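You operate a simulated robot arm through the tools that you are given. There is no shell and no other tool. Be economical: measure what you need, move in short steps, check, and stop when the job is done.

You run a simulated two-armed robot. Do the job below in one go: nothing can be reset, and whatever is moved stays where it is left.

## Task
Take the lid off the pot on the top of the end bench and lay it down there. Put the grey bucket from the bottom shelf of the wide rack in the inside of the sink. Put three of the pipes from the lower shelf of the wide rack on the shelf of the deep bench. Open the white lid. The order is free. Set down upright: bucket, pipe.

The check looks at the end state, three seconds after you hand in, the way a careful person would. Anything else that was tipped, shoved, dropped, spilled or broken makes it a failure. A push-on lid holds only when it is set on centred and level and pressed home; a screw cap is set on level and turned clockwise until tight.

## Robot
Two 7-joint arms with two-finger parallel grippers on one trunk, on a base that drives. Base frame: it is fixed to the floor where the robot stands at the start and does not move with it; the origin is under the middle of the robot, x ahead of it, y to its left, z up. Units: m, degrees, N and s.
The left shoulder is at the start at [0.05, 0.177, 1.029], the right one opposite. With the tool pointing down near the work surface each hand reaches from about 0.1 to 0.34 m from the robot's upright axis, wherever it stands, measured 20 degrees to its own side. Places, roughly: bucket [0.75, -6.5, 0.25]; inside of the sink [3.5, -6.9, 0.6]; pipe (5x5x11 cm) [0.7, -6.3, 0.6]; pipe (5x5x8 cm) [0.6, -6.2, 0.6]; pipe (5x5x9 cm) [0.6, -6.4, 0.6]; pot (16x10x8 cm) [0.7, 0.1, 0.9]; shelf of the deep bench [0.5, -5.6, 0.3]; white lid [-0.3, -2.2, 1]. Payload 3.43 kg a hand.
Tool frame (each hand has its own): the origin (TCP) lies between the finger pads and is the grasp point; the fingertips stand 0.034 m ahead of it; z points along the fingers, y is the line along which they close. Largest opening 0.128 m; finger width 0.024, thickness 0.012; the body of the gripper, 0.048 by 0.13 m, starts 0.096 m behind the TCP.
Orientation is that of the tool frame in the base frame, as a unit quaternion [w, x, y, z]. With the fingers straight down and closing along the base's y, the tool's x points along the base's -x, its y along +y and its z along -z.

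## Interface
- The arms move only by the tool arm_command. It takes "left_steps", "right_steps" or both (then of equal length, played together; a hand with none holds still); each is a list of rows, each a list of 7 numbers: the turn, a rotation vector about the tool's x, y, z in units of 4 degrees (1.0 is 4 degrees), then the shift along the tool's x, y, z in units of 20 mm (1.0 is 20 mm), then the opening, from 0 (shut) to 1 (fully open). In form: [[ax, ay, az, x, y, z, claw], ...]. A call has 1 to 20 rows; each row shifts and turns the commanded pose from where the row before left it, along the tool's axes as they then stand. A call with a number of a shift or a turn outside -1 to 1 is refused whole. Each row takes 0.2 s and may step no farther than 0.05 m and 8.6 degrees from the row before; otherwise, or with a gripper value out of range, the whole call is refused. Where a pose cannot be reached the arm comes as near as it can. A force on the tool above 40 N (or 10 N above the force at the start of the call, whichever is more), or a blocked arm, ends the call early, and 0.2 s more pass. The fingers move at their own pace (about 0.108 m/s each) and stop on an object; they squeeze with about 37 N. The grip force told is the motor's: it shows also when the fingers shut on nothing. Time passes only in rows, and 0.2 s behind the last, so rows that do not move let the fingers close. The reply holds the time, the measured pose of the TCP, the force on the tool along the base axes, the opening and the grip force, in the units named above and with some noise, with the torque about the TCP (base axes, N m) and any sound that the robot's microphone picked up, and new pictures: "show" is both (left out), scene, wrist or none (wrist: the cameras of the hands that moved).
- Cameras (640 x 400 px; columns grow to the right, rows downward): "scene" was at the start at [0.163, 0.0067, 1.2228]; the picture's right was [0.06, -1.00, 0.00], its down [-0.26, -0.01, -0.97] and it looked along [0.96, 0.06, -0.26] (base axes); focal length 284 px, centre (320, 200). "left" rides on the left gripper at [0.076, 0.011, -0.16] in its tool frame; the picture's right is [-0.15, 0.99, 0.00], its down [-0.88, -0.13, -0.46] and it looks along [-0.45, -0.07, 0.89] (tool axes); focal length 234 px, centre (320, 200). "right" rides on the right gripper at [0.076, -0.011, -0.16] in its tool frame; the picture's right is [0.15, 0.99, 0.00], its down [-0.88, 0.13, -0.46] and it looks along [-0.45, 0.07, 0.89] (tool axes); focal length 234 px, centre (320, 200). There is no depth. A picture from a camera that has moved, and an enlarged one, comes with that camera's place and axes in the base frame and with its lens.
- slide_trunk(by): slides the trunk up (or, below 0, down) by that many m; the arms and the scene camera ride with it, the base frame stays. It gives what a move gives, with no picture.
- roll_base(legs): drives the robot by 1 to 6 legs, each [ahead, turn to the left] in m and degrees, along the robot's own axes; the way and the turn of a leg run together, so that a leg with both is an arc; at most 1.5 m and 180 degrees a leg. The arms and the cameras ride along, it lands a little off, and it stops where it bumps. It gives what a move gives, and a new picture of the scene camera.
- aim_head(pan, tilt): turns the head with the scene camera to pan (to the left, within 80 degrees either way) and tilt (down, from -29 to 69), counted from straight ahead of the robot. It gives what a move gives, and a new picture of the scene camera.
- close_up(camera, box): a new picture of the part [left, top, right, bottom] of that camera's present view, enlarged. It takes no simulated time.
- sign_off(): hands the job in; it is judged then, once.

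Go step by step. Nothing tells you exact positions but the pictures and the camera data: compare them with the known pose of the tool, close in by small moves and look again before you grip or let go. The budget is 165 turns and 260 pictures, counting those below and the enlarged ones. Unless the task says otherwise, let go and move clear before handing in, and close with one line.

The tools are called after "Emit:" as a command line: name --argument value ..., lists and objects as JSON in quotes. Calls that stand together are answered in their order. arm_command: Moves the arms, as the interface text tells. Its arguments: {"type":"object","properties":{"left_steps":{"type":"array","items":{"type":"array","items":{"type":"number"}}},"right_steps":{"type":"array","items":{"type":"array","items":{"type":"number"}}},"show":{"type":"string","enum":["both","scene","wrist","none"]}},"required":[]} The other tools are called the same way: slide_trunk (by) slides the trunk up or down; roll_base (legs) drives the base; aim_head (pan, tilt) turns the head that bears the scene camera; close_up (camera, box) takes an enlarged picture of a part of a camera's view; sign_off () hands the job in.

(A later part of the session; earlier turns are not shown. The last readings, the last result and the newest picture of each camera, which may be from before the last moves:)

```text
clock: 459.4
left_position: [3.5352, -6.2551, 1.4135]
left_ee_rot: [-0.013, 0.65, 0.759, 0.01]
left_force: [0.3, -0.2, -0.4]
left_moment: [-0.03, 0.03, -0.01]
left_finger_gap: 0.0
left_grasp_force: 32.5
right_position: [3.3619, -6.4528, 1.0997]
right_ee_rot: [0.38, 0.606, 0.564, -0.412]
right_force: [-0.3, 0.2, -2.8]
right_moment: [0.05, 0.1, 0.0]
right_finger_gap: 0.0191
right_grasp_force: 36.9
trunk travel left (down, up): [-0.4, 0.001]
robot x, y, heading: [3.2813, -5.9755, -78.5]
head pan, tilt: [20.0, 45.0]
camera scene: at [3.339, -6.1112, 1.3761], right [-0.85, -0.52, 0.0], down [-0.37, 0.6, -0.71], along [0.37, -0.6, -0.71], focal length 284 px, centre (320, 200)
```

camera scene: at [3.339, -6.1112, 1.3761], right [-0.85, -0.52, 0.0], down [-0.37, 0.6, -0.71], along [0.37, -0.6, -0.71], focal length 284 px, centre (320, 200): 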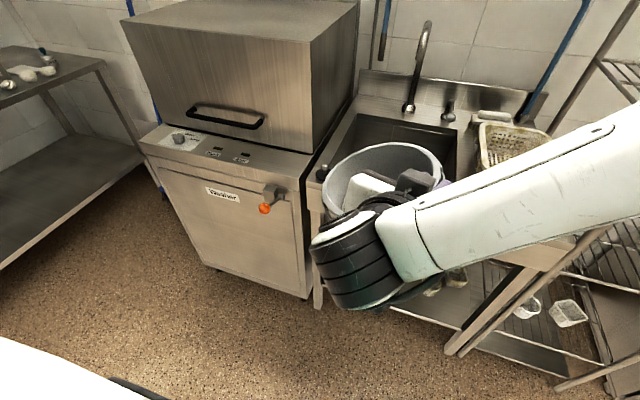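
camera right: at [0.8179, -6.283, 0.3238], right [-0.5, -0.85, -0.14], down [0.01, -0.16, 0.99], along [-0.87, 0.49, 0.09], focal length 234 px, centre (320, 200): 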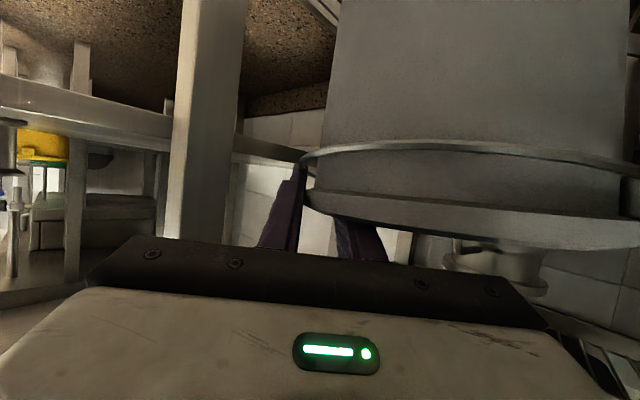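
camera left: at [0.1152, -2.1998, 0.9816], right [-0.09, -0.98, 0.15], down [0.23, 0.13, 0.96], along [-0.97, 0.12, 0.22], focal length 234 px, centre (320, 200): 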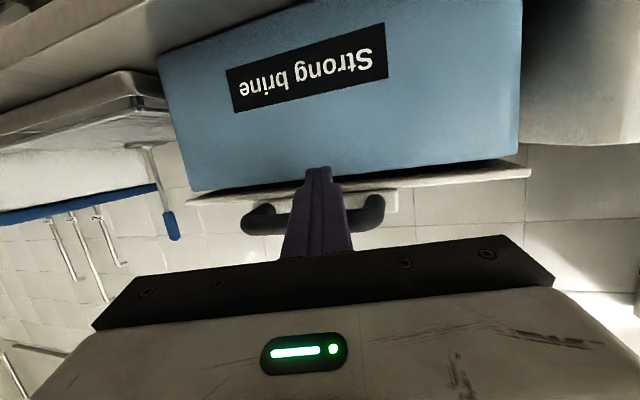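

The sink basin spans roughly x 3.40–3.72, y -6.70 to -7.05, but with this pitched grip my wrist would strike the counter's front lip when lowering. I'll hand the bucket over in the air to the left hand, which will hold the opposite rim pointing straight down; first a hover above that rim.

Emit:
arm_command --left_steps '[[0, 0, 0.84, -0.82, -0.06, 0.96, 0.4], [0, 0, 0.84, -0.82, 0.1, 0.96, 0.4], [0, 0, 0.84, -0.82, 0.1, 0.96, 0.4], [0, 0, 0.84, -0.82, 0.1, 0.96, 0.4], [0, 0, 0, -0.82, 0.14, 0.96, 0.4], [0, 0, 0, -0.82, 0.14, 0.96, 0.4], [0, 0, 0, -0.82, 0.14, 0.96, 0.4], [0, 0, 0, -0.82, 0.14, 0.96, 0.4], [0, 0, 0, -0.82, 0.14, 0.96, 0.4], [0, 0, 0, -0.82, 0.14, 0.96, 0.4], [0, 0, 0, -0.82, 0.14, 0.96, 0.4], [0, 0, 0, -0.82, 0.14, 0.96, 0.4]]'

```text
clock: 462.0
left_position: [3.5545, -6.4483, 1.1789]
left_ee_rot: [-0.013, 0.735, 0.678, 0.008]
left_force: [-0.1, -1.4, -0.6]
left_moment: [0.0, -0.01, -0.01]
left_finger_gap: 0.0511
left_grasp_force: 0.1
right_position: [3.3632, -6.453, 1.0997]
right_ee_rot: [0.381, 0.606, 0.564, -0.413]
right_force: [-0.3, -0.3, -2.1]
right_moment: [0.02, 0.12, 0.03]
right_finger_gap: 0.019
right_grasp_force: 37.1
trunk travel left (down, up): [-0.4, 0.001]
robot x, y, heading: [3.2794, -5.9753, -78.2]
head pan, tilt: [20.0, 45.0]
camera scene: at [3.3392, -6.1116, 1.376], right [-0.85, -0.52, 0.0], down [-0.37, 0.6, -0.71], along [0.37, -0.6, -0.71], focal length 284 px, centre (320, 200)
camera left: at [3.5724, -6.3786, 1.3412], right [0.97, -0.23, -0.01], down [-0.2, -0.88, 0.43], along [-0.11, -0.42, -0.9], focal length 234 px, centre (320, 200)
```

scene: 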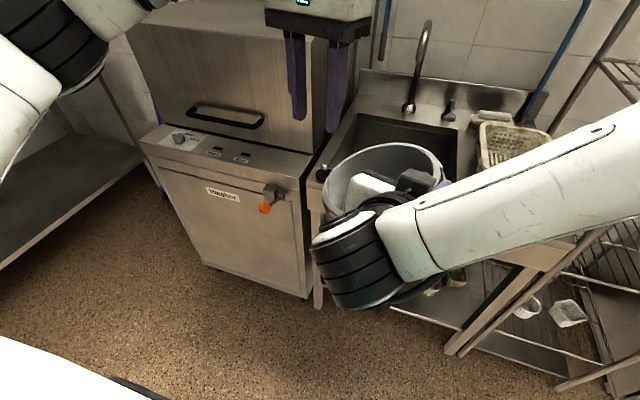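
left: 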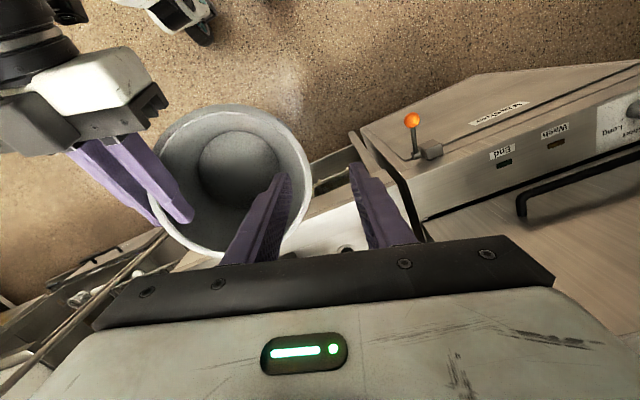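

The left camera shows the bucket well: the far rim lies between the left fingers. I'll centre by 1 cm and lower over the rim.

Emit:
arm_command --left_steps '[[0, 0, 0, -0.6, -0.6, 0, 0.4], [0, 0, 0, 0, 0, 0.9, 0.4], [0, 0, 0, 0, 0, 0.9, 0.4], [0, 0, 0, 0, 0, 0.9, 0.4], [0, 0, 0, 0, 0, 0.9, 0.4]]'

```text
clock: 463.2
left_position: [3.5398, -6.4552, 1.1054]
left_ee_rot: [-0.012, 0.735, 0.678, 0.009]
left_force: [-0.4, -0.3, 0.2]
left_moment: [-0.01, 0.01, 0.0]
left_finger_gap: 0.0511
left_grasp_force: 0.1
right_position: [3.3625, -6.4521, 1.1001]
right_ee_rot: [0.38, 0.606, 0.564, -0.412]
right_force: [0.4, 0.1, -2.7]
right_moment: [0.03, 0.1, 0.0]
right_finger_gap: 0.0194
right_grasp_force: 36.8
trunk travel left (down, up): [-0.4, 0.001]
robot x, y, heading: [3.2855, -5.9754, -78.3]
head pan, tilt: [20.0, 45.0]
camera scene: at [3.3392, -6.1113, 1.3761], right [-0.85, -0.52, 0.0], down [-0.37, 0.6, -0.71], along [0.37, -0.6, -0.71], focal length 284 px, centre (320, 200)
camera left: at [3.5583, -6.3844, 1.2679], right [0.97, -0.23, -0.01], down [-0.2, -0.88, 0.43], along [-0.11, -0.42, -0.9], focal length 234 px, centre (320, 200)
```

scene: 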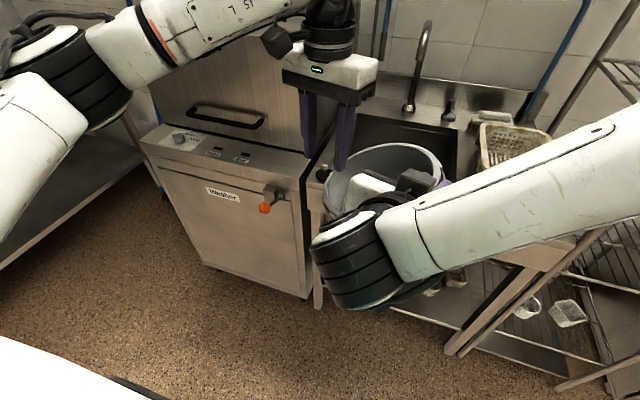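
left: 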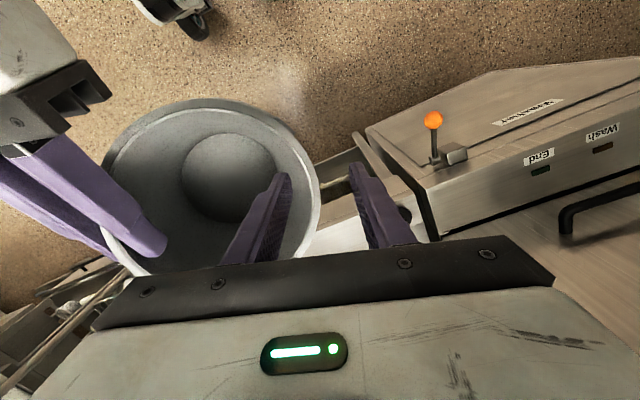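

The rim is centred between the left fingers, with the tips already below it. I'll lower 1.5 cm and close the left hand.

Emit:
arm_command --left_steps '[[0, 0, 0, 0, 0, 0.75, 0.4], [0, 0, 0, 0, 0, 0, 0], [0, 0, 0, 0, 0, 0, 0], [0, 0, 0, 0, 0, 0, 0]]' --show "wrist"

```text
clock: 464.2
left_position: [3.5404, -6.4524, 1.09]
left_ee_rot: [-0.014, 0.736, 0.677, 0.008]
left_force: [-1.4, 0.5, 0.5]
left_moment: [0.01, 0.02, 0.01]
left_finger_gap: 0.0
left_grasp_force: 33.0
right_position: [3.3623, -6.4538, 1.0994]
right_ee_rot: [0.381, 0.606, 0.563, -0.413]
right_force: [-0.3, -0.1, -2.3]
right_moment: [0.04, 0.14, -0.01]
right_finger_gap: 0.0191
right_grasp_force: 37.5
trunk travel left (down, up): [-0.4, 0.001]
robot x, y, heading: [3.2821, -5.976, -78.4]
head pan, tilt: [20.0, 45.0]
camera left: at [3.5588, -6.3827, 1.253], right [0.97, -0.23, -0.01], down [-0.2, -0.88, 0.43], along [-0.11, -0.42, -0.9], focal length 234 px, centre (320, 200)
```

left: 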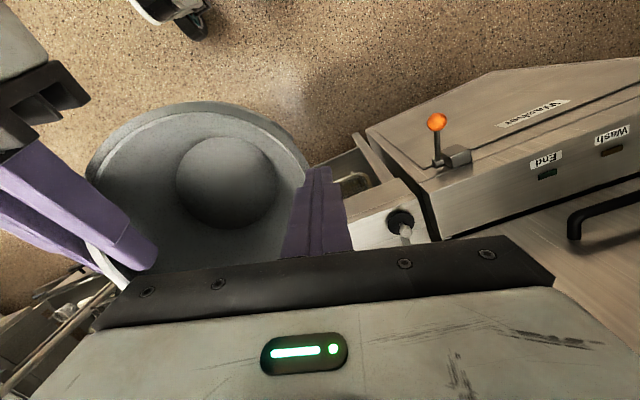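

The fingers closed on nothing: the rim sits lower, at about z ≈ 1.06. I'll reopen, lower 4 cm more and close again.

Emit:
arm_command --left_steps '[[0, 0, 0, 0, 0, 0, 0.4], [0, 0, 0, 0, 0, 0, 0.4], [0, 0, 0, 0, 0, 0.7, 0.4], [0, 0, 0, 0, 0, 0.7, 0.4], [0, 0, 0, 0, 0, 0.6, 0.4]]' --show "wrist"

```text
clock: 465.4
left_position: [3.5393, -6.4554, 1.0522]
left_ee_rot: [-0.014, 0.735, 0.677, 0.003]
left_force: [-10.6, -4.3, 12.8]
left_moment: [0.16, 0.78, 0.18]
left_finger_gap: 0.0569
left_grasp_force: 5.3
right_position: [3.3643, -6.4511, 1.0967]
right_ee_rot: [0.38, 0.605, 0.568, -0.409]
right_force: [10.5, 4.0, -14.7]
right_moment: [0.16, 1.01, 0.68]
right_finger_gap: 0.0186
right_grasp_force: 37.1
trunk travel left (down, up): [-0.4, 0.001]
robot x, y, heading: [3.2828, -5.9733, -78.2]
head pan, tilt: [20.0, 45.0]
camera left: at [3.5583, -6.3837, 1.215], right [0.97, -0.23, -0.02], down [-0.2, -0.88, 0.44], along [-0.11, -0.42, -0.9], focal length 234 px, centre (320, 200)
```

left: 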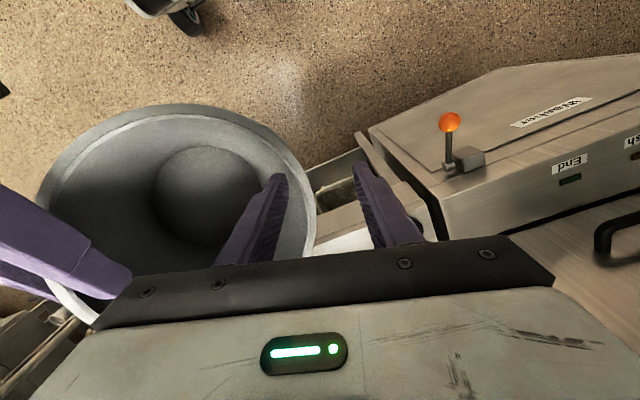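

The inner finger is pressing on the tapered wall. I'll raise 8 mm, shift 1.2 cm inwards and then close.

Emit:
arm_command --left_steps '[[0, 0, 0, 0, -0.3, -0.4, 0.4], [0, 0, 0, 0, -0.3, 0, 0.4], [0, 0, 0, 0, 0, 0, 0.2], [0, 0, 0, 0, 0, 0, 0], [0, 0, 0, 0, 0, 0, 0], [0, 0, 0, 0, 0, 0, 0]]' --show "wrist"

```text
clock: 466.8
left_position: [3.5237, -6.4531, 1.0598]
left_ee_rot: [-0.016, 0.737, 0.676, 0.002]
left_force: [-31.1, -2.8, 13.2]
left_moment: [-0.1, 1.18, 1.11]
left_finger_gap: 0.019
left_grasp_force: 36.7
right_position: [3.3652, -6.4525, 1.0976]
right_ee_rot: [0.382, 0.606, 0.567, -0.407]
right_force: [30.6, 1.4, -14.8]
right_moment: [0.26, -0.19, -0.67]
right_finger_gap: 0.0177
right_grasp_force: 36.1
trunk travel left (down, up): [-0.4, 0.001]
robot x, y, heading: [3.2824, -5.9743, -78.5]
head pan, tilt: [20.0, 45.0]
camera left: at [3.5453, -6.3828, 1.2226], right [0.97, -0.23, -0.02], down [-0.2, -0.88, 0.44], along [-0.12, -0.42, -0.9], focal length 234 px, centre (320, 200)
```

left: 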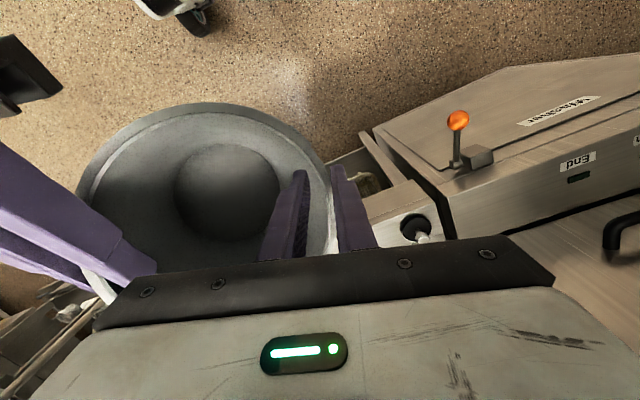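

The left hand now holds the rim (19 mm gap), though the arms are pulling against each other. I'll relieve that by 1 cm, then open the right hand.

Emit:
arm_command --left_steps '[[0, 0, 0, 0, -0.3, 0, 0], [0, 0, 0, 0, -0.2, 0, 0], [0, 0, 0, 0, 0, 0, 0]]' --show "none"

Emit:
arm_command --right_steps '[[0, 0, 0, 0, 0, 0, 0.2], [0, 0, 0, 0, 0, 0, 0.4], [0, 0, 0, 0, 0, 0, 0.4]]' --show "scene"

```text
clock: 467.6
left_position: [3.5201, -6.4547, 1.0595]
left_ee_rot: [-0.011, 0.732, 0.681, 0.006]
left_force: [-4.2, -16.8, 6.0]
left_moment: [-0.17, 0.55, 1.47]
left_finger_gap: 0.0184
left_grasp_force: 36.8
right_position: [3.364, -6.4524, 1.0984]
right_ee_rot: [0.378, 0.606, 0.566, -0.411]
right_force: [4.5, 18.2, -7.9]
right_moment: [0.93, 0.18, 1.34]
right_finger_gap: 0.018
right_grasp_force: 36.9
trunk travel left (down, up): [-0.4, 0.001]
robot x, y, heading: [3.2837, -5.9748, -78.4]
head pan, tilt: [20.0, 45.0]
```

```text
clock: 468.4
left_position: [3.5186, -6.4513, 1.0595]
left_ee_rot: [-0.013, 0.736, 0.677, 0.009]
left_force: [-0.9, -0.2, -0.5]
left_moment: [-0.04, -0.04, 0.0]
left_finger_gap: 0.0001
left_grasp_force: 32.7
right_position: [3.3636, -6.4534, 1.1011]
right_ee_rot: [0.382, 0.606, 0.563, -0.413]
right_force: [0.2, -0.6, 0.4]
right_moment: [-0.02, -0.03, -0.01]
right_finger_gap: 0.0516
right_grasp_force: 0.1
trunk travel left (down, up): [-0.4, 0.001]
robot x, y, heading: [3.2833, -5.9733, -78.6]
head pan, tilt: [20.0, 45.0]
camera scene: at [3.3391, -6.111, 1.3761], right [-0.85, -0.52, 0.0], down [-0.37, 0.6, -0.71], along [0.37, -0.6, -0.71], focal length 284 px, centre (320, 200)
```

scene: 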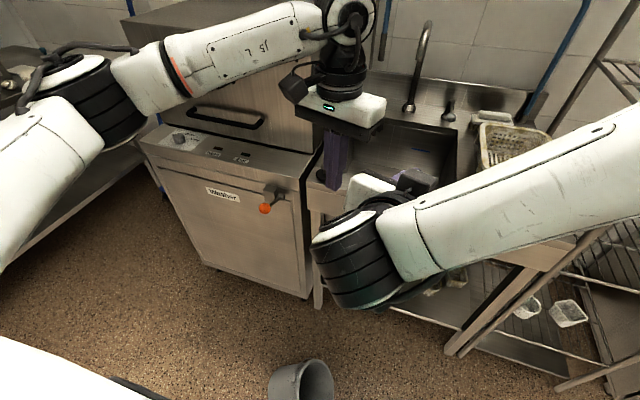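

The left grip slipped when the right hand opened and the bucket fell to the floor. I'll look at how it lies.

Emit:
aim_head --pan 0 --tilt 65

```text
clock: 469.2
left_position: [3.5183, -6.451, 1.0599]
left_ee_rot: [-0.013, 0.735, 0.678, 0.008]
left_force: [-0.5, -0.3, 0.8]
left_moment: [0.04, -0.01, 0.04]
left_finger_gap: 0.0002
left_grasp_force: 33.3
right_position: [3.3628, -6.4524, 1.0995]
right_ee_rot: [0.381, 0.606, 0.564, -0.412]
right_force: [0.1, -0.5, -0.2]
right_moment: [0.02, -0.02, -0.03]
right_finger_gap: 0.0512
right_grasp_force: 0.0
trunk travel left (down, up): [-0.4, 0.001]
robot x, y, heading: [3.2799, -5.9758, -78.5]
head pan, tilt: [0.0, 65.0]
camera scene: at [3.3087, -6.1011, 1.3511], right [-0.98, -0.2, 0.0], down [-0.18, 0.89, -0.42], along [0.09, -0.41, -0.91], focal length 284 px, centre (320, 200)
```

scene: 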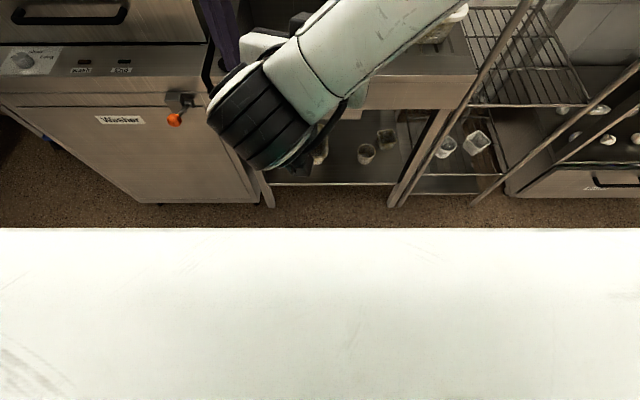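

The body hides it, but from the previous view the bucket lies at about [3.55, -6.30], front-left of me. I'll swing away and back off to see it.

Emit:
roll_base --legs '[[0, -30], [-0.45, 0], [0, 40]]'

Emit:
aim_head --pan 10 --tilt 50

```text
clock: 473.0
left_position: [3.3638, -6.1493, 1.0602]
left_ee_rot: [-0.01, 0.89, 0.456, 0.012]
left_force: [-0.2, 0.5, 0.6]
left_moment: [-0.01, 0.04, 0.05]
left_finger_gap: 0.0
left_grasp_force: 33.4
right_position: [3.2281, -6.0698, 1.1005]
right_ee_rot: [0.256, 0.736, 0.378, -0.5]
right_force: [0.2, -0.2, -0.1]
right_moment: [0.03, 0.01, 0.03]
right_finger_gap: 0.0513
right_grasp_force: 0.1
trunk travel left (down, up): [-0.4, 0.001]
robot x, y, heading: [3.4077, -5.6225, -109.7]
head pan, tilt: [0.0, 65.0]
stopped in leg 2: the robot was blocked; the commanded pose is now the measured one
camera scene: at [3.3641, -5.7403, 1.3515], right [-0.94, 0.33, 0.0], down [0.3, 0.85, -0.43], along [-0.14, -0.4, -0.91], focal length 284 px, centre (320, 200)
```

scene: 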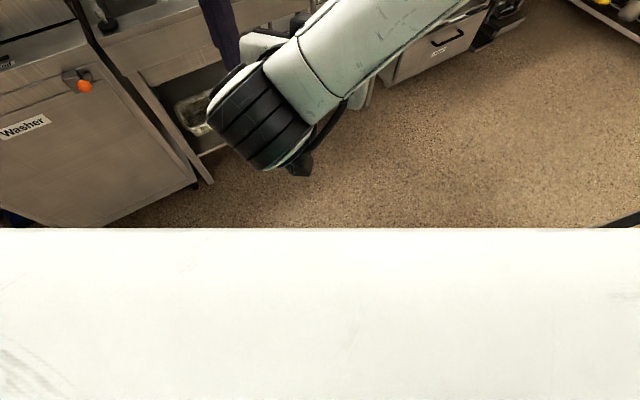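

```text
clock: 473.8
left_position: [3.3631, -6.1515, 1.0592]
left_ee_rot: [-0.01, 0.889, 0.457, 0.013]
left_force: [0.5, -0.5, 0.0]
left_moment: [0.0, -0.03, -0.01]
left_finger_gap: 0.0
left_grasp_force: 32.9
right_position: [3.2303, -6.0712, 1.0993]
right_ee_rot: [0.255, 0.736, 0.379, -0.5]
right_force: [0.8, 0.0, 0.0]
right_moment: [0.0, 0.02, 0.01]
right_finger_gap: 0.0511
right_grasp_force: 0.1
trunk travel left (down, up): [-0.4, 0.001]
robot x, y, heading: [3.4043, -5.6198, -109.5]
head pan, tilt: [10.0, 50.0]
camera scene: at [3.3713, -5.7612, 1.3692], right [-0.99, 0.17, 0.0], down [0.13, 0.76, -0.64], along [-0.11, -0.63, -0.77], focal length 284 px, centre (320, 200)
```

scene: 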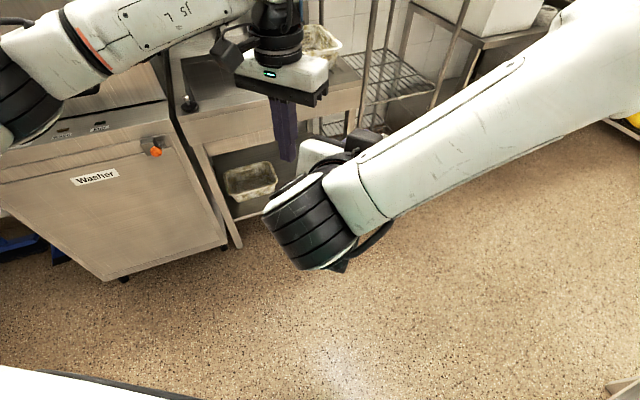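

The bucket is not where it fell, so it must have rolled. I'll look left and right.

Emit:
aim_head --pan 70 --tilt 45

Emit:
aim_head --pan -70 --tilt 45

```text
clock: 475.1
left_position: [3.363, -6.1508, 1.0593]
left_ee_rot: [-0.01, 0.89, 0.456, 0.013]
left_force: [-0.2, 0.4, -0.7]
left_moment: [0.01, -0.01, 0.0]
left_finger_gap: 0.0
left_grasp_force: 32.9
right_position: [3.2304, -6.0715, 1.099]
right_ee_rot: [0.256, 0.735, 0.38, -0.5]
right_force: [-0.2, 0.2, -0.5]
right_moment: [-0.01, -0.01, -0.01]
right_finger_gap: 0.0511
right_grasp_force: 0.0
trunk travel left (down, up): [-0.4, 0.001]
robot x, y, heading: [3.409, -5.621, -109.4]
head pan, tilt: [70.0, 45.0]
camera scene: at [3.4467, -5.7372, 1.3761], right [-0.64, -0.77, 0.0], down [-0.55, 0.45, -0.71], along [0.55, -0.45, -0.71], focal length 284 px, centre (320, 200)
```

scene: 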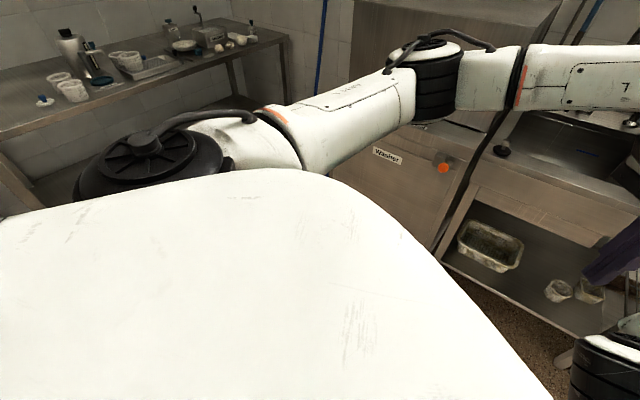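

```text
clock: 477.3
left_position: [3.3645, -6.1514, 1.0592]
left_ee_rot: [-0.01, 0.89, 0.456, 0.012]
left_force: [0.2, -0.1, 0.0]
left_moment: [0.04, 0.03, -0.01]
left_finger_gap: 0.0001
left_grasp_force: 33.0
right_position: [3.2292, -6.0716, 1.0985]
right_ee_rot: [0.255, 0.736, 0.38, -0.499]
right_force: [0.7, -0.3, -0.5]
right_moment: [0.0, -0.03, 0.04]
right_finger_gap: 0.0514
right_grasp_force: 0.0
trunk travel left (down, up): [-0.4, 0.001]
robot x, y, heading: [3.4077, -5.6267, -109.6]
head pan, tilt: [-70.0, 45.0]
camera scene: at [3.3027, -5.6862, 1.3761], right [-0.01, 1.0, 0.0], down [0.71, 0.01, -0.71], along [-0.71, -0.01, -0.71], focal length 284 px, centre (320, 200)
```

scene: 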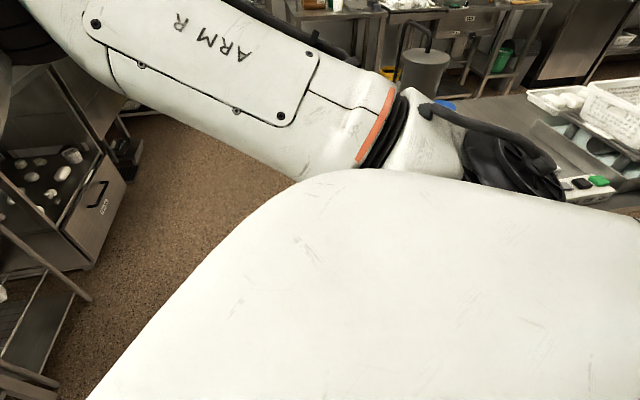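

The bucket must be on my left, hidden behind the body. I'll move forward a little, away from the prep table, and turn left to look east.

Emit:
roll_base --legs '[[0.15, 0], [0, 70]]'

Emit:
aim_head --pan 30 --tilt 40

```text
clock: 481.8
left_position: [3.8518, -5.9628, 1.0596]
left_ee_rot: [-0.015, 0.448, 0.894, 0.002]
left_force: [-0.5, 1.4, -0.1]
left_moment: [-0.01, 0.0, 0.03]
left_finger_gap: 0.0
left_grasp_force: 33.1
right_position: [3.7342, -6.0666, 1.1001]
right_ee_rot: [0.502, 0.369, 0.74, -0.253]
right_force: [0.0, 1.0, -0.9]
right_moment: [-0.02, -0.02, -0.03]
right_finger_gap: 0.0513
right_grasp_force: 0.0
trunk travel left (down, up): [-0.4, 0.001]
robot x, y, heading: [3.3556, -5.7581, -36.8]
head pan, tilt: [-70.0, 45.0]
camera scene: at [3.3903, -5.8777, 1.3761], right [-0.96, 0.29, 0.0], down [0.21, 0.68, -0.71], along [-0.21, -0.68, -0.71], focal length 284 px, centre (320, 200)
```

scene: 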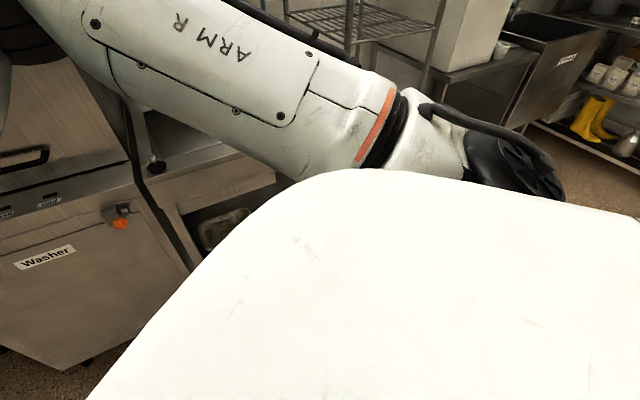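

```text
clock: 483.6
left_position: [3.8519, -5.9619, 1.0587]
left_ee_rot: [-0.016, 0.449, 0.893, 0.004]
left_force: [-0.4, -0.3, -0.3]
left_moment: [0.0, 0.0, -0.01]
left_finger_gap: 0.0002
left_grasp_force: 33.0
right_position: [3.7343, -6.0675, 1.0996]
right_ee_rot: [0.502, 0.369, 0.741, -0.252]
right_force: [0.0, 0.0, -0.2]
right_moment: [0.0, -0.01, -0.03]
right_finger_gap: 0.0512
right_grasp_force: 0.0
trunk travel left (down, up): [-0.4, 0.001]
robot x, y, heading: [3.3575, -5.7608, -37.0]
head pan, tilt: [30.0, 40.0]
camera scene: at [3.4985, -5.8108, 1.3833], right [-0.12, -0.99, 0.0], down [-0.64, 0.08, -0.77], along [0.76, -0.1, -0.64], focal length 284 px, centre (320, 200)
```

scene: 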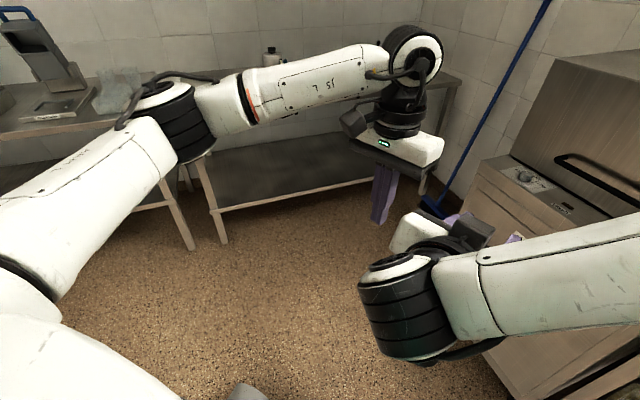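

There it is, at about [3.9, -5.6]. I'll back off slightly and turn to face it.

Emit:
roll_base --legs '[[-0.1, 0], [0, 45]]'

Emit:
aim_head --pan 0 --tilt 50

```text
clock: 486.8
left_position: [3.7662, -5.4844, 1.0595]
left_ee_rot: [-0.016, 0.064, 0.998, -0.004]
left_force: [-0.6, 0.8, 0.4]
left_moment: [-0.04, -0.02, 0.01]
left_finger_gap: 0.0
left_grasp_force: 32.9
right_position: [3.7597, -5.6415, 1.0998]
right_ee_rot: [0.56, 0.051, 0.826, -0.036]
right_force: [-0.2, -0.4, 0.2]
right_moment: [0.01, 0.0, -0.01]
right_finger_gap: 0.051
right_grasp_force: 0.0
trunk travel left (down, up): [-0.4, 0.001]
robot x, y, heading: [3.2804, -5.6961, 9.0]
head pan, tilt: [30.0, 40.0]
camera scene: at [3.413, -5.6326, 1.3833], right [0.63, -0.78, 0.0], down [-0.5, -0.4, -0.77], along [0.6, 0.48, -0.64], focal length 284 px, centre (320, 200)
```

scene: 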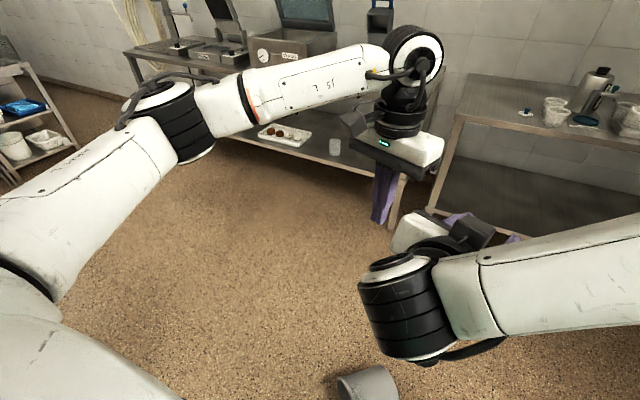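

```text
clock: 487.8
left_position: [3.7664, -5.4858, 1.0595]
left_ee_rot: [-0.016, 0.063, 0.998, -0.003]
left_force: [-0.3, 0.4, 0.2]
left_moment: [-0.01, 0.02, 0.0]
left_finger_gap: 0.0003
left_grasp_force: 33.2
right_position: [3.7604, -5.6419, 1.0995]
right_ee_rot: [0.56, 0.05, 0.826, -0.036]
right_force: [-0.4, 1.0, 0.3]
right_moment: [0.02, 0.02, -0.05]
right_finger_gap: 0.051
right_grasp_force: 0.0
trunk travel left (down, up): [-0.4, 0.001]
robot x, y, heading: [3.2766, -5.6994, 9.1]
head pan, tilt: [0.0, 50.0]
camera scene: at [3.423, -5.6743, 1.3692], right [0.15, -0.99, 0.0], down [-0.76, -0.12, -0.64], along [0.64, 0.1, -0.77], focal length 284 px, centre (320, 200)
```

scene: 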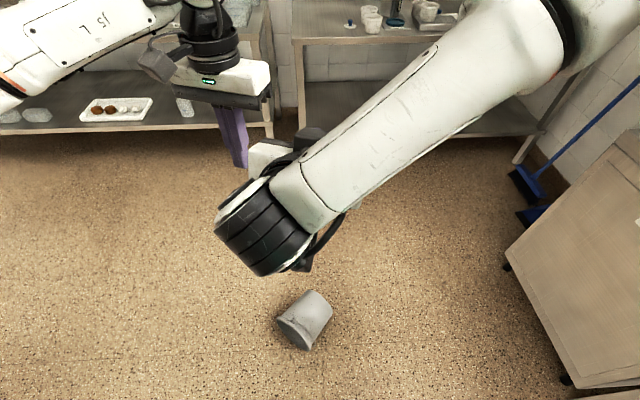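

The bucket lies on its side on the open floor. I'll enlarge it to plan the pick-up.

Emit:
close_up --camera "scene" --box '[240, 260, 370, 380]'

```text
3.33 times, centred on (305, 320) of scene
camera zoom: at [3.423, -5.6743, 1.3692], right [0.15, -0.99, 0.0], down [-0.76, -0.12, -0.64], along [0.64, 0.1, -0.77], focal length 946 px, centre (370, -200)
```

zoom: 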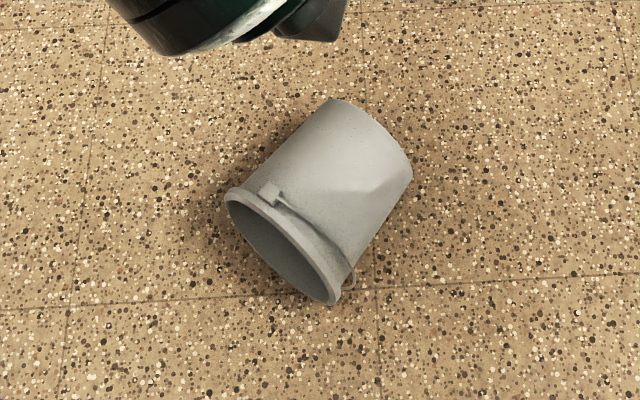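

The bucket lies with its mouth towards my left, rim centre about [3.735, -5.515]. I'll clear the right arm to the side, lower the trunk, and turn the left hand so its fingers close along the bucket's axis: a light pinch over the top of the rim band should let me lift and right it.

Emit:
arm_command --right_steps '[[0, 0, 0, 0, -1, 0, 0], [0, 0, 0, 0, -1, 0, 0], [0, 0, 0, 0, -1, 0, 0], [0, 0, 0, 0, -1, 0, 0], [0, 0, 0, 0, -1, 0, 0], [0, 0, 0, 0, -1, 0, 0], [0, 0, 0, 0, -1, 0, 0], [0, 0, 0, 0, -1, 0, 0], [0, 0, 0, 0, -1, 0, 0], [0, 0, 0, 0, -1, 0, 0], [0, 0, 0, 0, 0, 0, 0], [0, 0, 0, 0, 0, 0, 0], [0, 0, 0, 0, 0, 0, 0], [0, 0, 0, 0, 0, 0, 0], [0, 0, 0, 0, 0, 0, 0], [0, 0, 0, 0, 0, 0, 0], [0, 0, 0, 0, 0, 0, 0], [0, 0, 0, 0, 0, 0, 0]]' --left_steps '[[0, 0, -0.975, 0, 0, 0, 0.35], [0, 0, -0.975, 0, 0, 0, 0.35], [0, 0, -0.975, 0, 0, 0, 0.35], [0, 0, -0.975, 0, 0, 0, 0.35], [0, 0, -0.975, 0, 0, 0, 0.35], [0, 0, -0.975, 0, 0, 0, 0.35], [0, 0, -0.975, 0, 0, 0, 0.35], [0, 0, -0.975, 0, 0, 0, 0.35], [0, 0, -0.975, 0, 0, 0, 0.35], [0, 0, -0.975, 0, 0, 0, 0.35], [0, 0, -0.975, 0, 0, 0, 0.35], [0, 0, -0.975, 0, 0, 0, 0.35], [0, 0, -0.975, 0, 0, 0, 0.35], [0, 0, -0.975, 0, 0, 0, 0.35], [0, 0, -0.975, 0, 0, 0, 0.35], [0, 0, -0.975, 0, 0, 0, 0.35], [0, 0, -0.975, 0, 0, 0, 0.35], [0, 0, -0.975, 0, 0, 0, 0.35]]' --show "none"

Emit:
slide_trunk --by -0.4

Emit:
close_up --camera "left" --box '[0, 0, 640, 400]'

```text
clock: 491.6
left_position: [3.7658, -5.4863, 1.059]
left_ee_rot: [-0.014, -0.523, 0.852, 0.007]
left_force: [-0.8, -0.7, 1.2]
left_moment: [0.02, 0.01, -0.01]
left_finger_gap: 0.0445
left_grasp_force: 0.1
right_position: [3.7588, -5.8206, 1.094]
right_ee_rot: [0.56, 0.051, 0.826, -0.036]
right_force: [-0.7, 0.2, -0.3]
right_moment: [0.0, 0.03, 0.0]
right_finger_gap: 0.0001
right_grasp_force: 33.3
right hand out of reach, approached as far as the arm can: row 9, 10
trunk travel left (down, up): [-0.4, 0.001]
robot x, y, heading: [3.2801, -5.6974, 9.1]
head pan, tilt: [0.0, 50.0]
```

```text
clock: 495.4
left_position: [3.7667, -5.4854, 0.6585]
left_ee_rot: [-0.014, -0.521, 0.853, 0.007]
left_force: [-0.4, 0.3, -0.2]
left_moment: [0.02, 0.01, 0.0]
left_finger_gap: 0.0449
left_grasp_force: 0.2
right_position: [3.758, -5.8194, 0.6946]
right_ee_rot: [0.56, 0.051, 0.826, -0.036]
right_force: [-0.7, -0.1, -1.0]
right_moment: [0.0, 0.0, -0.03]
right_finger_gap: 0.0001
right_grasp_force: 33.2
trunk travel left (down, up): [0.0, 0.401]
robot x, y, heading: [3.2791, -5.6988, 8.8]
head pan, tilt: [0.0, 50.0]
```

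```text
1.00 times, centred on (320, 200) of left
camera zoom: at [3.7269, -5.5468, 0.8217], right [-0.81, 0.58, 0.02], down [0.53, 0.73, 0.44], along [0.24, 0.37, -0.9], focal length 234 px, centre (320, 200)
```

zoom: 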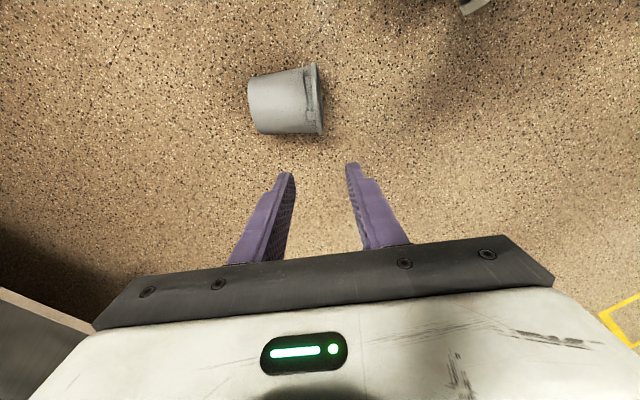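

The fingers are aligned with the bucket's axis, and the rim edge is at about [3.734, -5.515]. I'll edge 4 cm forward, centre over the rim band and descend to just above it.

Emit:
roll_base --legs '[[0.04, 0]]'

Emit:
arm_command --left_steps '[[0, 0, 0, 1, 0.5, 1, 0.4], [0, 0, 0, 1, 0.5, 1, 0.4], [0, 0, 0, 0.1, 0.5, 1, 0.4], [0, 0, 0, 0, 0.4, 1, 0.4], [0, 0, 0, 0, 0, 1, 0.4], [0, 0, 0, 0, 0, 1, 0.4], [0, 0, 0, 0, 0, 1, 0.4], [0, 0, 0, 0, 0, 1, 0.4], [0, 0, 0, 0, 0, 1, 0.4], [0, 0, 0, 0, 0, 1, 0.4], [0, 0, 0, 0, 0, 1, 0.4], [0, 0, 0, 0, 0, 1, 0.4], [0, 0, 0, 0, 0, 1, 0.4], [0, 0, 0, 0, 0, 1, 0.4], [0, 0, 0, 0, 0, 1, 0.4], [0, 0, 0, 0, 0, 1, 0.4], [0, 0, 0, 0, 0, 1, 0.4], [0, 0, 0, 0, 0, 1, 0.4], [0, 0, 0, 0, 0, 1, 0.4]]' --show "wrist"

```text
clock: 496.3
left_position: [3.8048, -5.4804, 0.6593]
left_ee_rot: [-0.015, -0.521, 0.853, 0.006]
left_force: [0.0, 0.2, 0.2]
left_moment: [0.0, -0.01, -0.01]
left_finger_gap: 0.0448
left_grasp_force: 0.0
right_position: [3.7961, -5.8156, 0.6926]
right_ee_rot: [0.56, 0.052, 0.826, -0.037]
right_force: [0.8, -1.0, -0.8]
right_moment: [0.0, 0.04, -0.02]
right_finger_gap: 0.0001
right_grasp_force: 33.4
trunk travel left (down, up): [0.0, 0.401]
robot x, y, heading: [3.3157, -5.6945, 8.9]
head pan, tilt: [0.0, 50.0]
camera scene: at [3.4618, -5.6685, 0.9692], right [0.15, -0.99, 0.0], down [-0.76, -0.12, -0.64], along [0.64, 0.1, -0.77], focal length 284 px, centre (320, 200)
```

scene: 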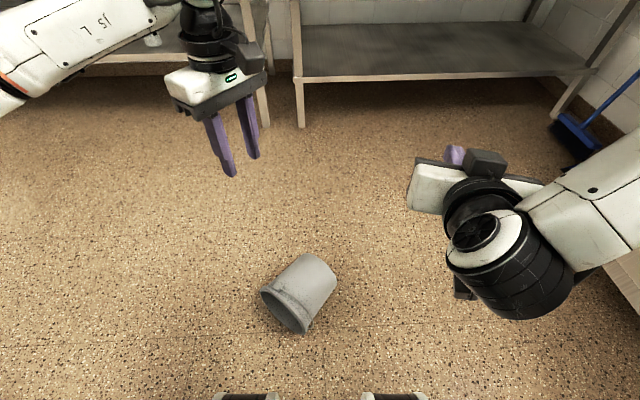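

```text
clock: 500.3
left_position: [3.7397, -5.5016, 0.2792]
left_ee_rot: [-0.013, -0.52, 0.854, 0.006]
left_force: [-1.0, -0.2, -0.5]
left_moment: [0.01, 0.01, 0.0]
left_finger_gap: 0.0513
left_grasp_force: 0.0
right_position: [3.7974, -5.8154, 0.6942]
right_ee_rot: [0.56, 0.051, 0.826, -0.037]
right_force: [-0.2, -0.9, 0.3]
right_moment: [0.0, 0.03, 0.04]
right_finger_gap: 0.0
right_grasp_force: 33.2
trunk travel left (down, up): [0.0, 0.401]
robot x, y, heading: [3.3173, -5.6959, 8.5]
head pan, tilt: [0.0, 50.0]
camera left: at [3.7007, -5.5619, 0.442], right [-0.81, 0.58, 0.02], down [0.53, 0.73, 0.44], along [0.24, 0.37, -0.9], focal length 234 px, centre (320, 200)
```

left: 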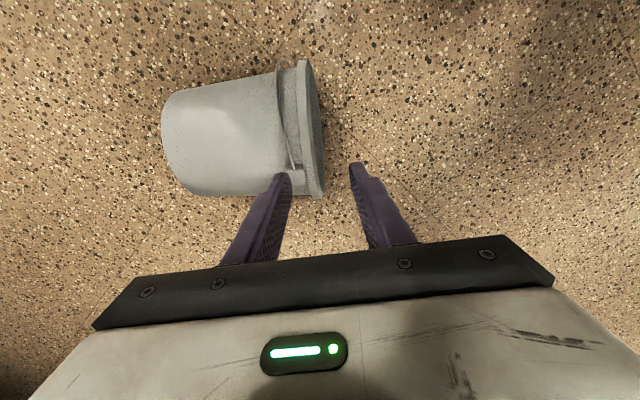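

Clear view: the rim band and handle wire lie just ahead of the fingers. I'll shift 3.3 cm so that the fingers straddle the rim's top, and descend to contact.

Emit:
arm_command --left_steps '[[0, 0, 0, 0.83, -0.25, 0, 0.45], [0, 0, 0, 0.83, -0.25, 0, 0.45], [0, 0, 0, 0, 0, 1, 0.45], [0, 0, 0, 0, 0, 0.9, 0.45]]' --show "wrist"

```text
clock: 501.3
left_position: [3.7312, -5.5369, 0.2442]
left_ee_rot: [-0.015, -0.521, 0.853, 0.006]
left_force: [0.1, -0.5, 0.1]
left_moment: [-0.03, 0.01, -0.03]
left_finger_gap: 0.0576
left_grasp_force: 0.0
right_position: [3.797, -5.815, 0.6938]
right_ee_rot: [0.561, 0.051, 0.826, -0.037]
right_force: [-0.2, 0.7, 0.3]
right_moment: [-0.01, 0.02, 0.01]
right_finger_gap: 0.0
right_grasp_force: 33.1
trunk travel left (down, up): [0.0, 0.401]
robot x, y, heading: [3.3131, -5.693, 8.9]
head pan, tilt: [0.0, 50.0]
camera left: at [3.6924, -5.5976, 0.4057], right [-0.81, 0.58, 0.02], down [0.53, 0.73, 0.44], along [0.24, 0.37, -0.9], focal length 234 px, centre (320, 200)
```

left: 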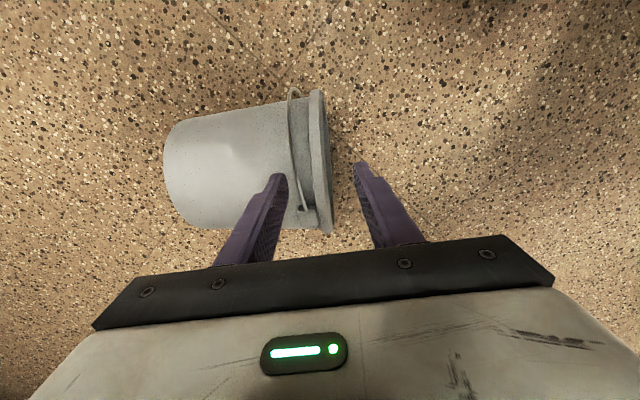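

The fingers straddle the rim band and wire at the top. I'll descend gently to touch.

Emit:
arm_command --left_steps '[[0, 0, 0, 0, 0, 0.5, 0.45], [0, 0, 0, 0, 0, 0.3, 0.45], [0, 0, 0, 0, 0, 0.25, 0.45], [0, 0, 0, 0, 0, 0.2, 0.45]]' --show "wrist"

```text
clock: 502.3
left_position: [3.7305, -5.5358, 0.2176]
left_ee_rot: [-0.014, -0.521, 0.853, 0.006]
left_force: [-0.1, -0.9, -0.3]
left_moment: [0.01, -0.01, 0.01]
left_finger_gap: 0.0575
left_grasp_force: 0.1
right_position: [3.7967, -5.8144, 0.694]
right_ee_rot: [0.56, 0.051, 0.826, -0.036]
right_force: [-0.2, -0.3, 0.4]
right_moment: [0.0, 0.03, 0.03]
right_finger_gap: 0.0
right_grasp_force: 32.8
trunk travel left (down, up): [0.0, 0.401]
robot x, y, heading: [3.3156, -5.6919, 8.8]
head pan, tilt: [0.0, 50.0]
camera left: at [3.6913, -5.5967, 0.3802], right [-0.81, 0.58, 0.02], down [0.53, 0.73, 0.44], along [0.24, 0.37, -0.9], focal length 234 px, centre (320, 200)
```

left: 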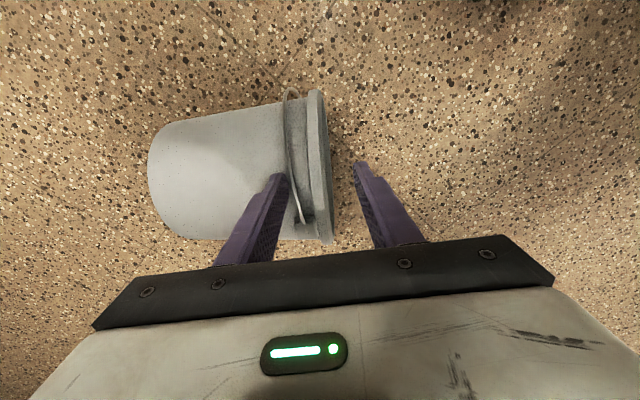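

Emit:
arm_command --left_steps '[[0, 0, 0, 0, 0, 0.25, 0.45], [0, 0, 0, 0, 0, 0.2, 0.45], [0, 0, 0, 0, 0, 0.2, 0.45], [0, 0, 0, 0, 0, 0.2, 0.45]]' --show "none"

```text
clock: 503.3
left_position: [3.7362, -5.5393, 0.2081]
left_ee_rot: [-0.013, -0.522, 0.853, 0.002]
left_force: [-2.2, 0.1, 13.1]
left_moment: [-0.01, -0.37, 0.0]
left_finger_gap: 0.0565
left_grasp_force: 0.1
right_position: [3.7954, -5.8148, 0.6947]
right_ee_rot: [0.56, 0.051, 0.826, -0.037]
right_force: [0.1, -0.3, -0.4]
right_moment: [0.0, -0.02, 0.04]
right_finger_gap: 0.0
right_grasp_force: 32.7
trunk travel left (down, up): [0.0, 0.401]
robot x, y, heading: [3.321, -5.6925, 9.0]
head pan, tilt: [0.0, 50.0]
stopped in row 4 (left hand): the force on the tool passed its limit (the readings are from after the stop); the commanded pose is now the measured one
```

Contact with the body at tip height 0.174, about 1.5 cm below the rim's top. I'll close the pinch and check.

Emit:
arm_command --left_steps '[[0, 0, 0, 0, 0, -0.05, 0.2], [0, 0, 0, 0, 0, 0, 0], [0, 0, 0, 0, 0, 0, 0], [0, 0, 0, 0, 0, 0, 0]]' --show "wrist"

```text
clock: 504.4
left_position: [3.7367, -5.538, 0.2102]
left_ee_rot: [-0.013, -0.522, 0.853, 0.004]
left_force: [-8.4, 2.6, 22.9]
left_moment: [0.69, 0.26, -0.06]
left_finger_gap: 0.012
left_grasp_force: 37.4
right_position: [3.7964, -5.8174, 0.6948]
right_ee_rot: [0.56, 0.052, 0.826, -0.037]
right_force: [0.1, -0.5, 0.1]
right_moment: [-0.01, 0.01, -0.01]
right_finger_gap: 0.0001
right_grasp_force: 32.7
trunk travel left (down, up): [0.0, 0.401]
robot x, y, heading: [3.3129, -5.696, 8.7]
head pan, tilt: [0.0, 50.0]
stopped in row 4 (left hand): the force on the tool passed its limit (the readings are from after the stop); the commanded pose is now the measured one
camera left: at [3.6963, -5.5991, 0.3725], right [-0.81, 0.58, 0.02], down [0.53, 0.73, 0.44], along [0.24, 0.36, -0.9], focal length 234 px, centre (320, 200)
```

left: 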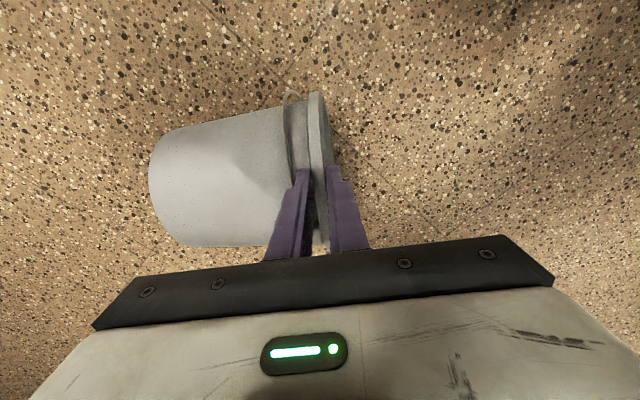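

The rim lip is pinched (12 mm). I'll lift slowly and look.

Emit:
arm_command --left_steps '[[0, 0, 0, 0, 0, -0.3, 0], [0, 0, 0, 0, 0, -0.5, 0], [0, 0, 0, 0, 0, -0.5, 0], [0, 0, 0, 0, 0, -0.7, 0], [0, 0, 0, 0, 0, -0.7, 0], [0, 0, 0, 0, 0, -0.7, 0]]'

```text
clock: 505.8
left_position: [3.739, -5.5367, 0.2773]
left_ee_rot: [-0.015, -0.522, 0.853, 0.004]
left_force: [0.1, -1.1, -2.5]
left_moment: [0.02, 0.18, 0.03]
left_finger_gap: 0.0117
left_grasp_force: 37.3
right_position: [3.7959, -5.8152, 0.6943]
right_ee_rot: [0.56, 0.051, 0.826, -0.037]
right_force: [0.9, -0.7, 0.1]
right_moment: [-0.01, -0.01, 0.0]
right_finger_gap: 0.0002
right_grasp_force: 32.9
trunk travel left (down, up): [0.0, 0.401]
robot x, y, heading: [3.3162, -5.6899, 9.0]
head pan, tilt: [0.0, 50.0]
camera scene: at [3.4618, -5.6684, 0.9691], right [0.15, -0.99, 0.0], down [-0.76, -0.12, -0.64], along [0.64, 0.1, -0.77], focal length 284 px, centre (320, 200)
camera left: at [3.6989, -5.5965, 0.4393], right [-0.81, 0.58, 0.02], down [0.53, 0.73, 0.43], along [0.24, 0.36, -0.9], focal length 234 px, centre (320, 200)
```

scene: 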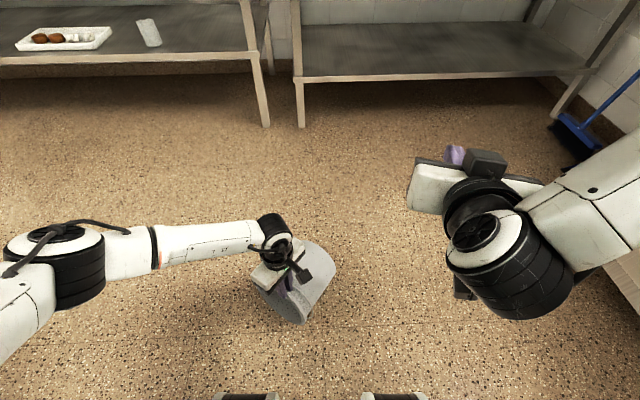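
left: 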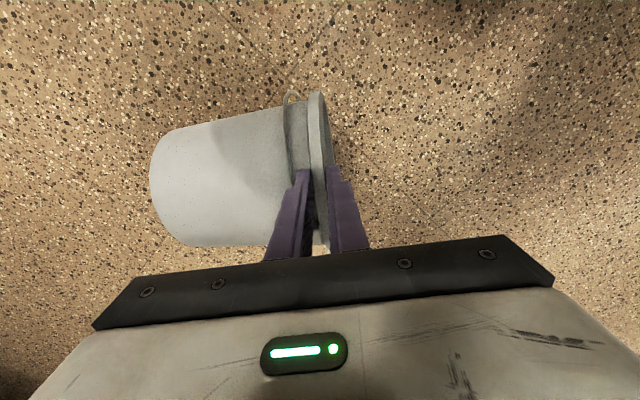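

The pinch holds the bucket rigidly, axis level. I'll raise it, then yaw the hand round so that pitching the hand forward will swing the bucket's base downwards.

Emit:
arm_command --left_steps '[[0, 0, 0.97, 0, 0, -1, 0], [0, 0, 0.97, 0, 0, -1, 0], [0, 0, 0.97, 0, 0, -1, 0], [0, 0, 0.97, 0, 0, -1, 0], [0, 0, 0.97, 0, 0, -1, 0], [0, 0, 0.97, 0, 0, -1, 0], [0, 0, 0.97, 0, 0, -1, 0], [0, 0, 0.97, 0, 0, -1, 0], [0, 0, 0.97, 0, 0, 0, 0], [0, 0, 0.97, 0, 0, 0, 0], [0, 0, 0.97, 0, 0, 0, 0], [0, 0, 0.97, 0, 0, 0, 0], [0, 0, 0.97, 0, 0, 0, 0], [0, 0, 0.97, 0, 0, 0, 0], [0, 0, 0.97, 0, 0, 0, 0], [0, 0, 0.97, 0, 0, 0, 0], [0, 0, 0.97, 0, 0, 0, 0], [0, 0, 0.97, 0, 0, 0, 0], [0, 0, 0.97, 0, 0, 0, 0], [0, 0, 0.97, 0, 0, 0, 0]]' --show "none"

Emit:
arm_command --left_steps '[[0, 0, 1, 0, 0, 0, 0], [0, 0, 1, 0, 0, 0, 0], [0, 0, 1, 0, 0, 0, 0], [0, 0, 1, 0, 0, 0, 0], [0, 0, 1, 0, 0, 0, 0], [0, 0, 1, 0, 0, 0, 0], [0, 0, 1, 0, 0, 0, 0], [0, 0, 1, 0, 0, 0, 0], [0, 0, 1, 0, 0, 0, 0], [0, 0, 1, 0, 0, 0, 0], [0, 0, 1, 0, 0, 0, 0], [0, 0, 1, 0, 0, 0, 0], [0, 0, 1, 0, 0, 0, 0], [0, 0, 1, 0, 0, 0, 0]]' --show "scene"

```text
clock: 510.0
left_position: [3.742, -5.5357, 0.4362]
left_ee_rot: [-0.013, 0.129, 0.992, -0.006]
left_force: [0.0, 0.4, -2.1]
left_moment: [0.21, -0.03, -0.02]
left_finger_gap: 0.0119
left_grasp_force: 37.0
right_position: [3.7978, -5.8153, 0.694]
right_ee_rot: [0.56, 0.051, 0.826, -0.037]
right_force: [-0.5, 0.0, 1.3]
right_moment: [0.02, 0.02, 0.0]
right_finger_gap: 0.0001
right_grasp_force: 32.8
trunk travel left (down, up): [0.0, 0.401]
robot x, y, heading: [3.3186, -5.6901, 8.9]
head pan, tilt: [0.0, 50.0]
```

```text
clock: 513.0
left_position: [3.7432, -5.5368, 0.4373]
left_ee_rot: [-0.01, 0.428, 0.904, -0.01]
left_force: [11.0, 1.5, 2.3]
left_moment: [-0.01, -0.62, 0.67]
left_finger_gap: 0.0132
left_grasp_force: 36.7
left hand out of reach, approached as far as the arm can: row 10, 11, 12, 13, 14
right_position: [3.7977, -5.8153, 0.6945]
right_ee_rot: [0.56, 0.051, 0.826, -0.036]
right_force: [-1.2, 0.4, 0.2]
right_moment: [0.0, -0.03, -0.03]
right_finger_gap: 0.0
right_grasp_force: 32.6
trunk travel left (down, up): [0.0, 0.401]
robot x, y, heading: [3.3161, -5.6954, 8.6]
head pan, tilt: [0.0, 50.0]
camera scene: at [3.4616, -5.6684, 0.9692], right [0.15, -0.99, 0.0], down [-0.76, -0.12, -0.64], along [0.64, 0.1, -0.77], focal length 284 px, centre (320, 200)
```

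scene: 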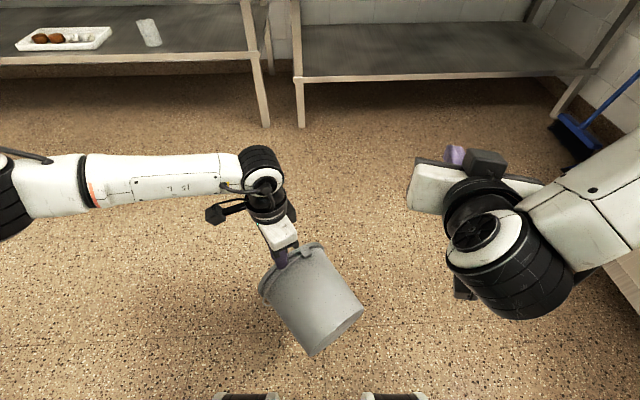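

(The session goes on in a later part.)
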